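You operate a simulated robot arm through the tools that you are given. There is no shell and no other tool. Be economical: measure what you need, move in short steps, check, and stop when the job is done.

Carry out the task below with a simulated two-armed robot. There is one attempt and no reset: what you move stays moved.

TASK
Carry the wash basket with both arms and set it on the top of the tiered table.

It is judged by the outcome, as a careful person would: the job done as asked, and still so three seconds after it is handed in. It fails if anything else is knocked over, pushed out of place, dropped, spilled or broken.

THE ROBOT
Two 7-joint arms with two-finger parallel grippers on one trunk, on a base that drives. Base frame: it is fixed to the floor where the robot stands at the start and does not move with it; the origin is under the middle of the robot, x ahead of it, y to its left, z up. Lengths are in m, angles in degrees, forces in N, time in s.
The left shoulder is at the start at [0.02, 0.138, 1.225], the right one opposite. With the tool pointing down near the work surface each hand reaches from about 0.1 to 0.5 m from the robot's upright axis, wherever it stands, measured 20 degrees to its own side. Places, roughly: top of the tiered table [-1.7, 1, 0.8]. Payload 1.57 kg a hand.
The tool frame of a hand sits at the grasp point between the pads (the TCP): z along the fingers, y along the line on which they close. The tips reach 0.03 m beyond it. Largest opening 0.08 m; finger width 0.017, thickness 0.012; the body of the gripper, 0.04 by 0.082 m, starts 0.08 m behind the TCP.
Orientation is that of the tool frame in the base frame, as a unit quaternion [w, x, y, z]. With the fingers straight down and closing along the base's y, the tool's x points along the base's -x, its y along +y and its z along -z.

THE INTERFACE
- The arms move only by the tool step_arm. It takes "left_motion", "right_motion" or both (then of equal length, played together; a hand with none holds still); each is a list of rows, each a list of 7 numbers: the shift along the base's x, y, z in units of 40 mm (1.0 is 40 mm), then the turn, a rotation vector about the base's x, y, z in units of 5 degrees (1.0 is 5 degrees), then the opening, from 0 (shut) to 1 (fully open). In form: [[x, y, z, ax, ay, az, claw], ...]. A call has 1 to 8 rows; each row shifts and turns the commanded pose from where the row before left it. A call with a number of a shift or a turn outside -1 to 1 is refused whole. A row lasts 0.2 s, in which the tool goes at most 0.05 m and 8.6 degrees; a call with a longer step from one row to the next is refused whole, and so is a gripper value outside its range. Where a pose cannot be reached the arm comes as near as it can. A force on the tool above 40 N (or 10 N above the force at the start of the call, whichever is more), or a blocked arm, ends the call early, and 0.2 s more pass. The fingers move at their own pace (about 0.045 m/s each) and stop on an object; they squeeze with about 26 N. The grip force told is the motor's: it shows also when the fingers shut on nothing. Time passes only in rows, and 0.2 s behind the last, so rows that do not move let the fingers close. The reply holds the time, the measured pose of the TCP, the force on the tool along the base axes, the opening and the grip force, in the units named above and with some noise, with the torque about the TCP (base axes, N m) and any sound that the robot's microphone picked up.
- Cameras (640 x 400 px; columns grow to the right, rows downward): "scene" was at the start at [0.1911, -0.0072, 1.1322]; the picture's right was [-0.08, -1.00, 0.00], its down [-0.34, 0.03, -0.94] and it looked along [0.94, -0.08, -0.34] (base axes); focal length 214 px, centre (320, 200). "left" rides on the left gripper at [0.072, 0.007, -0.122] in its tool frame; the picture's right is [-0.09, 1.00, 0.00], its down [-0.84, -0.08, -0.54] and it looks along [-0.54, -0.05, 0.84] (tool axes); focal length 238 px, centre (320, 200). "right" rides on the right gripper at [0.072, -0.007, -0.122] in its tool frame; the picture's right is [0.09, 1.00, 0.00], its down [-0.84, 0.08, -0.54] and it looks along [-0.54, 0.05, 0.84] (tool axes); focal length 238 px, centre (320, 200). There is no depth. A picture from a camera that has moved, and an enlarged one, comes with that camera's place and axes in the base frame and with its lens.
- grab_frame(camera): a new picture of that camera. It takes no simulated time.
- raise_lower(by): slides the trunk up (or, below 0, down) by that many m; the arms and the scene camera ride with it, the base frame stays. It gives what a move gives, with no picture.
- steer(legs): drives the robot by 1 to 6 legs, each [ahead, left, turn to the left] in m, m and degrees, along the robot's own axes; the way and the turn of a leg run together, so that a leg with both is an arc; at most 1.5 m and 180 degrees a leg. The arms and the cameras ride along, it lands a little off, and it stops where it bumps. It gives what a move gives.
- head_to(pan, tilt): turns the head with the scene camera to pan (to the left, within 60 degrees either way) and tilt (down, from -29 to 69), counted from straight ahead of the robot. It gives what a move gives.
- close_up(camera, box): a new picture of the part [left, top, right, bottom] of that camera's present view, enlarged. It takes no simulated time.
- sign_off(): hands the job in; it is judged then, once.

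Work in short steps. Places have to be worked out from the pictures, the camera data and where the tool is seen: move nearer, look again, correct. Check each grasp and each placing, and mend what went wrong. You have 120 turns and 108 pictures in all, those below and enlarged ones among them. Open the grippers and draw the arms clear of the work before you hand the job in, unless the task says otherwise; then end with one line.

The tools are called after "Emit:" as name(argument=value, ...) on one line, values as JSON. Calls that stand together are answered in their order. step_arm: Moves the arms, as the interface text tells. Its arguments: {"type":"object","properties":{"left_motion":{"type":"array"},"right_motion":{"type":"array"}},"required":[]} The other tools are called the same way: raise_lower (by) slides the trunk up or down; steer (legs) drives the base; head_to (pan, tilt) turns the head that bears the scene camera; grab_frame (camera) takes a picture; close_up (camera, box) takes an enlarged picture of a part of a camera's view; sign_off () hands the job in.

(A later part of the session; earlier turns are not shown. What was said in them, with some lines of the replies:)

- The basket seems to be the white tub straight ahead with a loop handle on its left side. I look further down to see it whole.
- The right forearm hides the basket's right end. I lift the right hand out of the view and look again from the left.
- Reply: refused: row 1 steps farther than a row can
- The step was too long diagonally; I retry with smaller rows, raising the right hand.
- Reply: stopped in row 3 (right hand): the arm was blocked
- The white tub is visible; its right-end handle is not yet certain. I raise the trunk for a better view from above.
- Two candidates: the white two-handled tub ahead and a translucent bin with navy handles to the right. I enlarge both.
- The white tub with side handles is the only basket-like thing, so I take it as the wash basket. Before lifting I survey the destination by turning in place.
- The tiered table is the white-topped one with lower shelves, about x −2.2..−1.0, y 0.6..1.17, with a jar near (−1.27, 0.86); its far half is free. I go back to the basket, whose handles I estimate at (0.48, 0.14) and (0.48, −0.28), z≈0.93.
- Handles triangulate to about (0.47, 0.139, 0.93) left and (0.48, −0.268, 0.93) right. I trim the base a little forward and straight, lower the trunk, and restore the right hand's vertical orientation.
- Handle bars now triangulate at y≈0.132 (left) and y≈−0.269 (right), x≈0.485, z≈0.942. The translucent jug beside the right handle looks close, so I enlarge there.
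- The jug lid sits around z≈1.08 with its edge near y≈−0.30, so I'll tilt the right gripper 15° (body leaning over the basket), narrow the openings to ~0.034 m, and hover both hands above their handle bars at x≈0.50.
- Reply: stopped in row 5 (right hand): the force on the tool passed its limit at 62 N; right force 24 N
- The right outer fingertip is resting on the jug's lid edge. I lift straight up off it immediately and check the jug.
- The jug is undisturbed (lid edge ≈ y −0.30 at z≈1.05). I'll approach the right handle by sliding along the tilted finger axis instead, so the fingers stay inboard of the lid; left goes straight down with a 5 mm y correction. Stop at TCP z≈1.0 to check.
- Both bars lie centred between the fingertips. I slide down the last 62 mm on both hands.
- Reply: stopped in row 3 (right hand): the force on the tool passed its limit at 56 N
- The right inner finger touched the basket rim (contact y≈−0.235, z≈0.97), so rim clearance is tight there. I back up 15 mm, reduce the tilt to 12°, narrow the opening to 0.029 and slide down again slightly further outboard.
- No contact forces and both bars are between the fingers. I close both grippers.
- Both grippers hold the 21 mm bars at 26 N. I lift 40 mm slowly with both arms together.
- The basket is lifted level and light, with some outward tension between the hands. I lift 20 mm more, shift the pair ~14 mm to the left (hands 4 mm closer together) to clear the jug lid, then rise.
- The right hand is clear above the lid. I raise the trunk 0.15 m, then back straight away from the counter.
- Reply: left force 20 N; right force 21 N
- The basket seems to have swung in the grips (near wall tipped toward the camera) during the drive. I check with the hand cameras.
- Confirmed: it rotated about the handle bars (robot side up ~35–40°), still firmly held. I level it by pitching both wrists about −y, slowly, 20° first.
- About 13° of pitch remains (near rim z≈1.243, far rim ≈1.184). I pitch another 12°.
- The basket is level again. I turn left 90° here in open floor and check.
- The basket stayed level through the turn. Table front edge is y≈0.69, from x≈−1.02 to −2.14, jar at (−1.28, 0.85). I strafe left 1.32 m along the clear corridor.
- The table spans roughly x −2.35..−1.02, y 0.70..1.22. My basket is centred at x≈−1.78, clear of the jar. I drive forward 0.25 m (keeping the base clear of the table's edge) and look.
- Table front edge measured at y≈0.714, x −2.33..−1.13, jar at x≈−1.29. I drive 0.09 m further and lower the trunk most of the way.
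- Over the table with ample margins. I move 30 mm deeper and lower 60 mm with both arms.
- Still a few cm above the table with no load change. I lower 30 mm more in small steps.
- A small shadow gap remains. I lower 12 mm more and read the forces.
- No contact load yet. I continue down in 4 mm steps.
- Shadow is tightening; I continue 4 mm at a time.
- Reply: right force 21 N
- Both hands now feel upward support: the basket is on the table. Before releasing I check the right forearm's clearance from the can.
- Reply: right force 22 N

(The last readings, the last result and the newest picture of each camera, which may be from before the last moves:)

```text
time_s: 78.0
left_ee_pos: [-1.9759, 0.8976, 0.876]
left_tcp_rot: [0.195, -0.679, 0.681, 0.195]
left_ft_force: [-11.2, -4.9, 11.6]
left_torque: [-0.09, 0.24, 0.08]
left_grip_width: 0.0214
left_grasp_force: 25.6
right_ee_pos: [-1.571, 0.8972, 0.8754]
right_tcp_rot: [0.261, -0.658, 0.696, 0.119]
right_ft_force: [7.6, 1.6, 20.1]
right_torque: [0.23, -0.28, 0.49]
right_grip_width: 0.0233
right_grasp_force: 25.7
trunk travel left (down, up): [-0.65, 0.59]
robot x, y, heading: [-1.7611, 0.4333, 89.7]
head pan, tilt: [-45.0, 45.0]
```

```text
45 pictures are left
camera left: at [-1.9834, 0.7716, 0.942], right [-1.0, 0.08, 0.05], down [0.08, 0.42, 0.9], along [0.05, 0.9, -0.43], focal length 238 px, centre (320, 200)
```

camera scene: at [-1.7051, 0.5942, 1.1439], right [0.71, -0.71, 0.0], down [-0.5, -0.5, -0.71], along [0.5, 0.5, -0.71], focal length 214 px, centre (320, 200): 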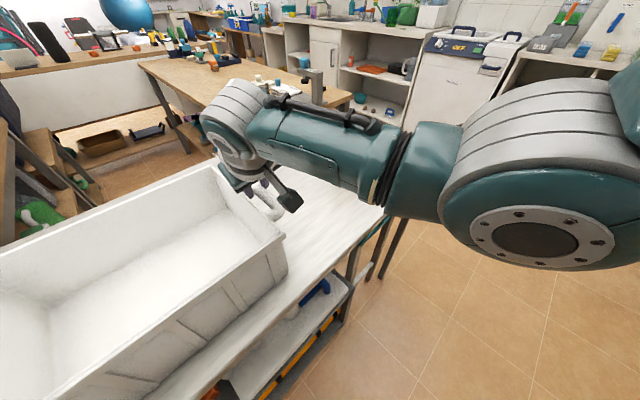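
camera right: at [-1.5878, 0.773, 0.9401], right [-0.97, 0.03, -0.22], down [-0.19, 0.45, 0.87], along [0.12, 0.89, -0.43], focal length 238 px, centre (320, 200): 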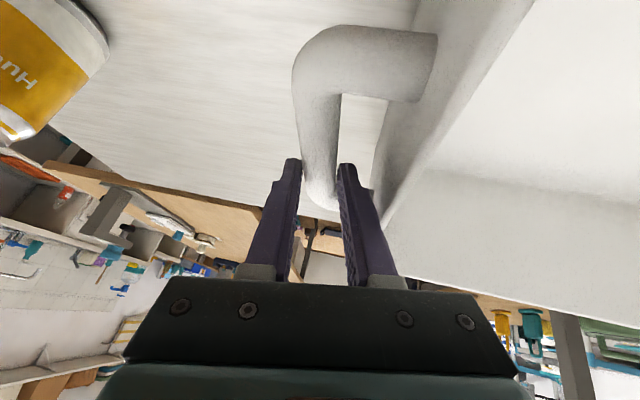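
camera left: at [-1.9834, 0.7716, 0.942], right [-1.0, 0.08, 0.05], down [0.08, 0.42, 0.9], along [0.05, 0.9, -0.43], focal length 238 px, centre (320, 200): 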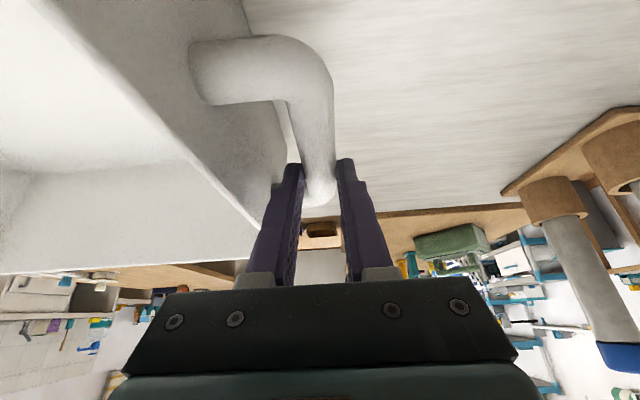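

Both look seated and the can stands clear behind the forearm. I relieve the downward push by ~6 mm, then open both grippers to a narrow width.

Emit:
step_arm(left_motion=[[0, 0, 0.08, 0, 0, 0, 0], [0, 0, 0.04, 0, 0, 0, 0]], right_motion=[[0, 0, 0.08, 0, 0, 0, 0], [0, 0, 0.04, 0, 0, 0, 0]])

Emit:
head_to(pan=0, tilt=50)

Emit:
grab_frame(camera="scene")

```text
time_s: 78.6
left_ee_pos: [-1.9757, 0.8928, 0.8794]
left_tcp_rot: [0.194, -0.678, 0.682, 0.192]
left_ft_force: [-9.9, -0.2, -3.3]
left_torque: [-0.22, 0.29, -0.11]
left_grip_width: 0.0214
left_grasp_force: 25.5
right_ee_pos: [-1.5713, 0.8911, 0.8735]
right_tcp_rot: [0.256, -0.659, 0.698, 0.115]
right_ft_force: [10.1, -0.4, -2.2]
right_torque: [0.28, -0.12, 0.5]
right_grip_width: 0.0233
right_grasp_force: 25.6
trunk travel left (down, up): [-0.65, 0.59]
robot x, y, heading: [-1.761, 0.4342, 89.9]
head pan, tilt: [-45.0, 45.0]
```

```text
time_s: 79.7
left_ee_pos: [-1.9754, 0.894, 0.8803]
left_tcp_rot: [0.195, -0.678, 0.681, 0.194]
left_ft_force: [-10.7, 2.0, -1.6]
left_torque: [0.75, 0.16, 0.09]
left_grip_width: 0.0215
left_grasp_force: 26.4
right_ee_pos: [-1.5709, 0.8938, 0.8771]
right_tcp_rot: [0.259, -0.658, 0.697, 0.118]
right_ft_force: [11.4, -1.5, -2.8]
right_torque: [-0.66, -0.27, 0.38]
right_grip_width: 0.0232
right_grasp_force: 26.1
trunk travel left (down, up): [-0.65, 0.59]
robot x, y, heading: [-1.7626, 0.4344, 89.5]
head pan, tilt: [0.0, 50.0]
```

```text
44 pictures are left
camera scene: at [-1.7623, 0.6116, 1.1365], right [1.0, 0.0, 0.0], down [0.0, -0.77, -0.64], along [0.0, 0.64, -0.77], focal length 214 px, centre (320, 200)
```

scene: 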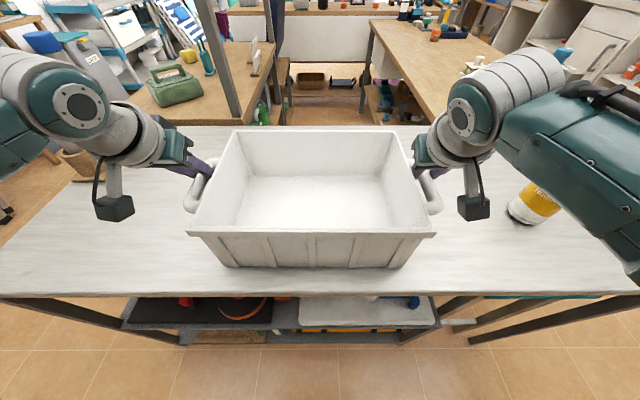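

Forces suggest it is hanging a hair above again; I lower 3 mm and open both grippers to ~0.03 m.

Emit:
step_arm(left_motion=[[0, 0, -0.07, 0, 0, 0, 0], [0, 0, 0, 0, 0, 0, 0]], right_motion=[[0, 0, -0.07, 0, 0, 0, 0], [0, 0, 0, 0, 0, 0, 0]])

Emit:
step_arm(left_motion=[[0, 0, 0, 0, 0, 0, 0.38], [0, 0, 0, 0, 0, 0, 0.38], [0, 0, 0, 0, 0, 0, 0.38]], right_motion=[[0, 0, 0, 0, 0, 0, 0.38], [0, 0, 0, 0, 0, 0, 0.38], [0, 0, 0, 0, 0, 0, 0.38]])

Emit:
grab_frame(camera="scene")

Emit:
grab_frame(camera="left")

Emit:
grab_frame(camera="right")

```text
time_s: 80.3
left_ee_pos: [-1.9757, 0.8941, 0.8765]
left_tcp_rot: [0.195, -0.678, 0.682, 0.193]
left_ft_force: [-13.4, 1.3, -1.2]
left_torque: [-0.41, 0.21, 0.17]
left_grip_width: 0.0215
left_grasp_force: 26.2
right_ee_pos: [-1.5713, 0.8942, 0.8747]
right_tcp_rot: [0.259, -0.659, 0.696, 0.118]
right_ft_force: [10.8, -3.9, 4.1]
right_torque: [-0.93, -0.3, 0.28]
right_grip_width: 0.0232
right_grasp_force: 25.7
trunk travel left (down, up): [-0.65, 0.59]
robot x, y, heading: [-1.7625, 0.438, 89.8]
head pan, tilt: [0.0, 50.0]
```

```text
time_s: 81.1
left_ee_pos: [-1.9744, 0.8944, 0.8773]
left_tcp_rot: [0.195, -0.678, 0.682, 0.193]
left_ft_force: [-0.1, 0.3, 0.2]
left_torque: [0.03, -0.02, 0.03]
left_grip_width: 0.0305
left_grasp_force: 0.1
right_ee_pos: [-1.5719, 0.894, 0.8733]
right_tcp_rot: [0.258, -0.659, 0.696, 0.119]
right_ft_force: [0.3, 0.8, 0.1]
right_torque: [0.0, 0.0, -0.03]
right_grip_width: 0.0302
right_grasp_force: 0.2
trunk travel left (down, up): [-0.65, 0.59]
robot x, y, heading: [-1.7607, 0.4358, 89.7]
head pan, tilt: [0.0, 50.0]
```

```text
43 pictures are left
camera scene: at [-1.7624, 0.612, 1.1366], right [1.0, 0.0, 0.0], down [0.0, -0.77, -0.64], along [0.0, 0.64, -0.77], focal length 214 px, centre (320, 200)
```

scene: 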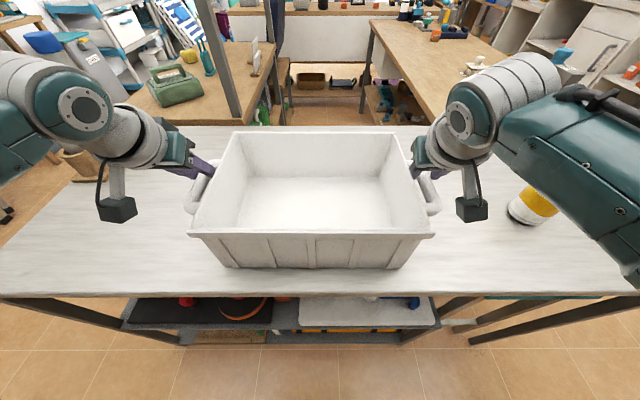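

```text
42 pictures are left
camera left: at [-1.9826, 0.7694, 0.9436], right [-1.0, 0.08, 0.05], down [0.08, 0.42, 0.9], along [0.06, 0.9, -0.43], focal length 238 px, centre (320, 200)
```

left: 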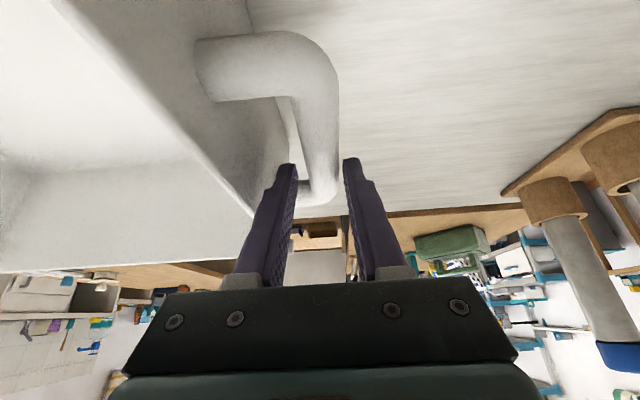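

```text
41 pictures are left
camera right: at [-1.5883, 0.7701, 0.9405], right [-0.97, 0.02, -0.22], down [-0.19, 0.45, 0.87], along [0.12, 0.89, -0.43], focal length 238 px, centre (320, 200)
```

right: 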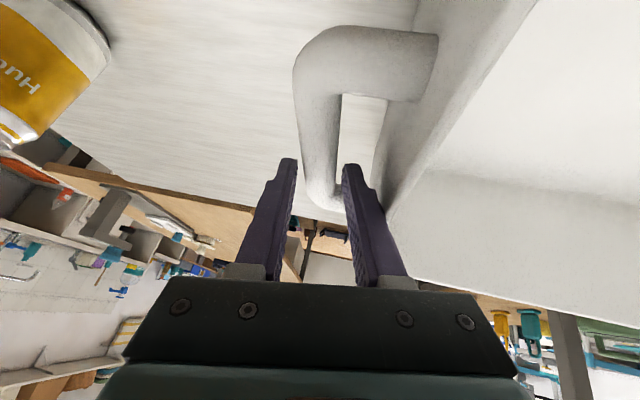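

Both hands are free with zero force. I withdraw along each finger axis.

Emit:
step_arm(left_motion=[[0, -0.16, 0.26, 0, 0, 0, 0.38], [0, -0.32, 0.51, 0, 0, 0, 0.38], [0, -0.32, 0.51, 0, 0, 0, 0.38], [0, -0.32, 0.51, 0, 0, 0, 0.38]], right_motion=[[-0.06, -0.15, 0.25, 0, 0, 0, 0.38], [-0.12, -0.3, 0.5, 0, 0, 0, 0.38], [-0.12, -0.3, 0.5, 0, 0, 0, 0.38], [-0.12, -0.3, 0.5, 0, 0, 0, 0.38]])

Emit:
grab_frame(camera="scene")

Emit:
grab_frame(camera="right")

```text
time_s: 82.1
left_ee_pos: [-1.975, 0.8491, 0.9469]
left_tcp_rot: [0.195, -0.678, 0.682, 0.193]
left_ft_force: [-0.2, 0.6, -0.2]
left_torque: [0.0, -0.02, -0.03]
left_grip_width: 0.0305
left_grasp_force: 0.0
right_ee_pos: [-1.5865, 0.8508, 0.9444]
right_tcp_rot: [0.259, -0.659, 0.696, 0.119]
right_ft_force: [-0.2, 0.5, 0.3]
right_torque: [0.01, 0.0, 0.01]
right_grip_width: 0.0305
right_grasp_force: 0.1
trunk travel left (down, up): [-0.65, 0.59]
robot x, y, heading: [-1.7667, 0.434, 89.8]
head pan, tilt: [0.0, 50.0]
```

```text
40 pictures are left
camera scene: at [-1.7624, 0.6119, 1.1365], right [1.0, 0.0, 0.0], down [0.0, -0.77, -0.64], along [0.0, 0.64, -0.77], focal length 214 px, centre (320, 200)
```

scene: 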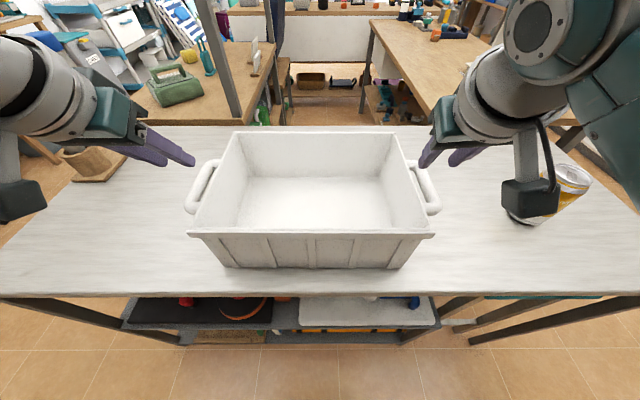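

```text
39 pictures are left
camera right: at [-1.6039, 0.7266, 1.0106], right [-0.97, 0.03, -0.22], down [-0.19, 0.45, 0.87], along [0.12, 0.89, -0.43], focal length 238 px, centre (320, 200)
```

right: 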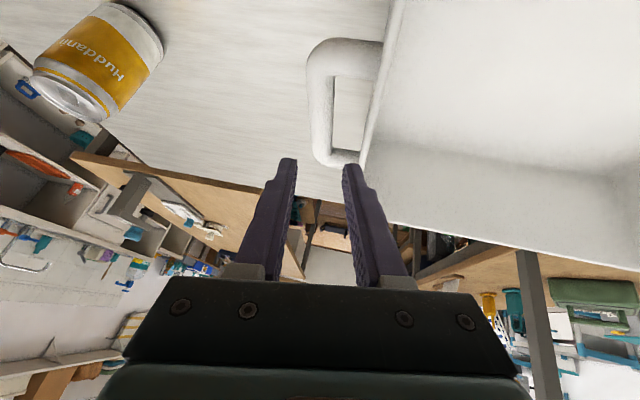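

The fingers are clear and the basket stands flat and upright; the can is untouched. I raise the trunk, back away and take a final look.

Emit:
raise_lower(by=0.2)

Emit:
steer(legs=[[-0.25, 0, 0]])

Emit:
step_arm(left_motion=[[0, 0, 0, 0, 0, 0, 1], [0, 0, 0, 0, 0, 0, 1], [0, 0, 0, 0, 0, 0, 1], [0, 0, 0, 0, 0, 0, 1]], right_motion=[[0, 0, 0, 0, 0, 0, 1], [0, 0, 0, 0, 0, 0, 1], [0, 0, 0, 0, 0, 0, 1], [0, 0, 0, 0, 0, 0, 1]])

Emit:
grab_frame(camera="scene")

```text
time_s: 84.3
left_ee_pos: [-1.9758, 0.8494, 1.1462]
left_tcp_rot: [0.197, -0.677, 0.682, 0.193]
left_ft_force: [0.3, -1.0, 0.3]
left_torque: [-0.03, 0.04, 0.0]
left_grip_width: 0.0304
left_grasp_force: 0.1
right_ee_pos: [-1.5873, 0.8498, 1.143]
right_tcp_rot: [0.259, -0.659, 0.696, 0.119]
right_ft_force: [0.3, -0.1, 0.7]
right_torque: [0.02, -0.02, 0.02]
right_grip_width: 0.0304
right_grasp_force: 0.1
trunk travel left (down, up): [-0.85, 0.39]
robot x, y, heading: [-1.7647, 0.4343, 89.8]
head pan, tilt: [0.0, 50.0]
```

```text
time_s: 86.1
left_ee_pos: [-1.9765, 0.6021, 1.1484]
left_tcp_rot: [0.195, -0.679, 0.681, 0.193]
left_ft_force: [0.5, -0.4, -0.5]
left_torque: [0.0, 0.02, -0.01]
left_grip_width: 0.0305
left_grasp_force: 0.0
right_ee_pos: [-1.5888, 0.6044, 1.1443]
right_tcp_rot: [0.259, -0.659, 0.696, 0.12]
right_ft_force: [0.3, 0.2, 0.4]
right_torque: [-0.01, -0.03, 0.01]
right_grip_width: 0.0304
right_grasp_force: 0.0
trunk travel left (down, up): [-0.85, 0.39]
robot x, y, heading: [-1.7605, 0.182, 89.8]
head pan, tilt: [0.0, 50.0]
```

```text
time_s: 87.1
left_ee_pos: [-1.9778, 0.6011, 1.1482]
left_tcp_rot: [0.196, -0.679, 0.681, 0.194]
left_ft_force: [-1.3, 0.3, -0.3]
left_torque: [0.0, -0.01, -0.01]
left_grip_width: 0.0801
left_grasp_force: 0.0
right_ee_pos: [-1.5891, 0.6026, 1.1436]
right_tcp_rot: [0.258, -0.66, 0.696, 0.119]
right_ft_force: [1.0, 0.2, 0.2]
right_torque: [-0.01, -0.05, -0.04]
right_grip_width: 0.08
right_grasp_force: 0.0
trunk travel left (down, up): [-0.85, 0.39]
robot x, y, heading: [-1.7649, 0.1864, 89.8]
head pan, tilt: [0.0, 50.0]
```

```text
38 pictures are left
camera scene: at [-1.7634, 0.3641, 1.3366], right [1.0, 0.0, 0.0], down [0.0, -0.77, -0.64], along [0.0, 0.64, -0.77], focal length 214 px, centre (320, 200)
```

scene: 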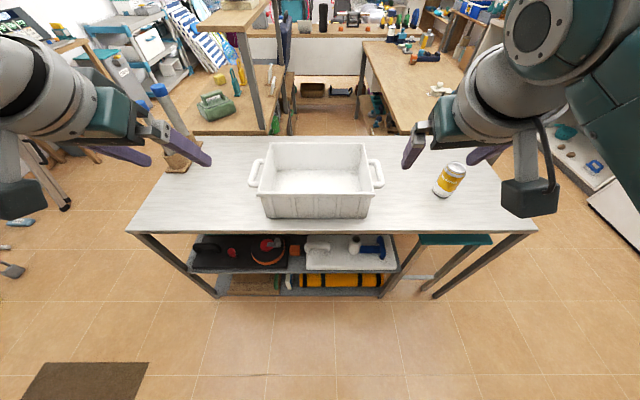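

The basket stands squarely on the tiered table's top, the can is undisturbed, both grippers are open and the arms are clear. I hand it in.

Emit:
sign_off()

```text
The job is handed in.
```

The wash basket, carried by both arms, is standing flat on top of the tiered table, and nothing else was knocked over or visibly moved. On the first approach the right gripper briefly pressed on the lid of the jug next to the basket; the pictures showed the jug undisturbed afterwards.
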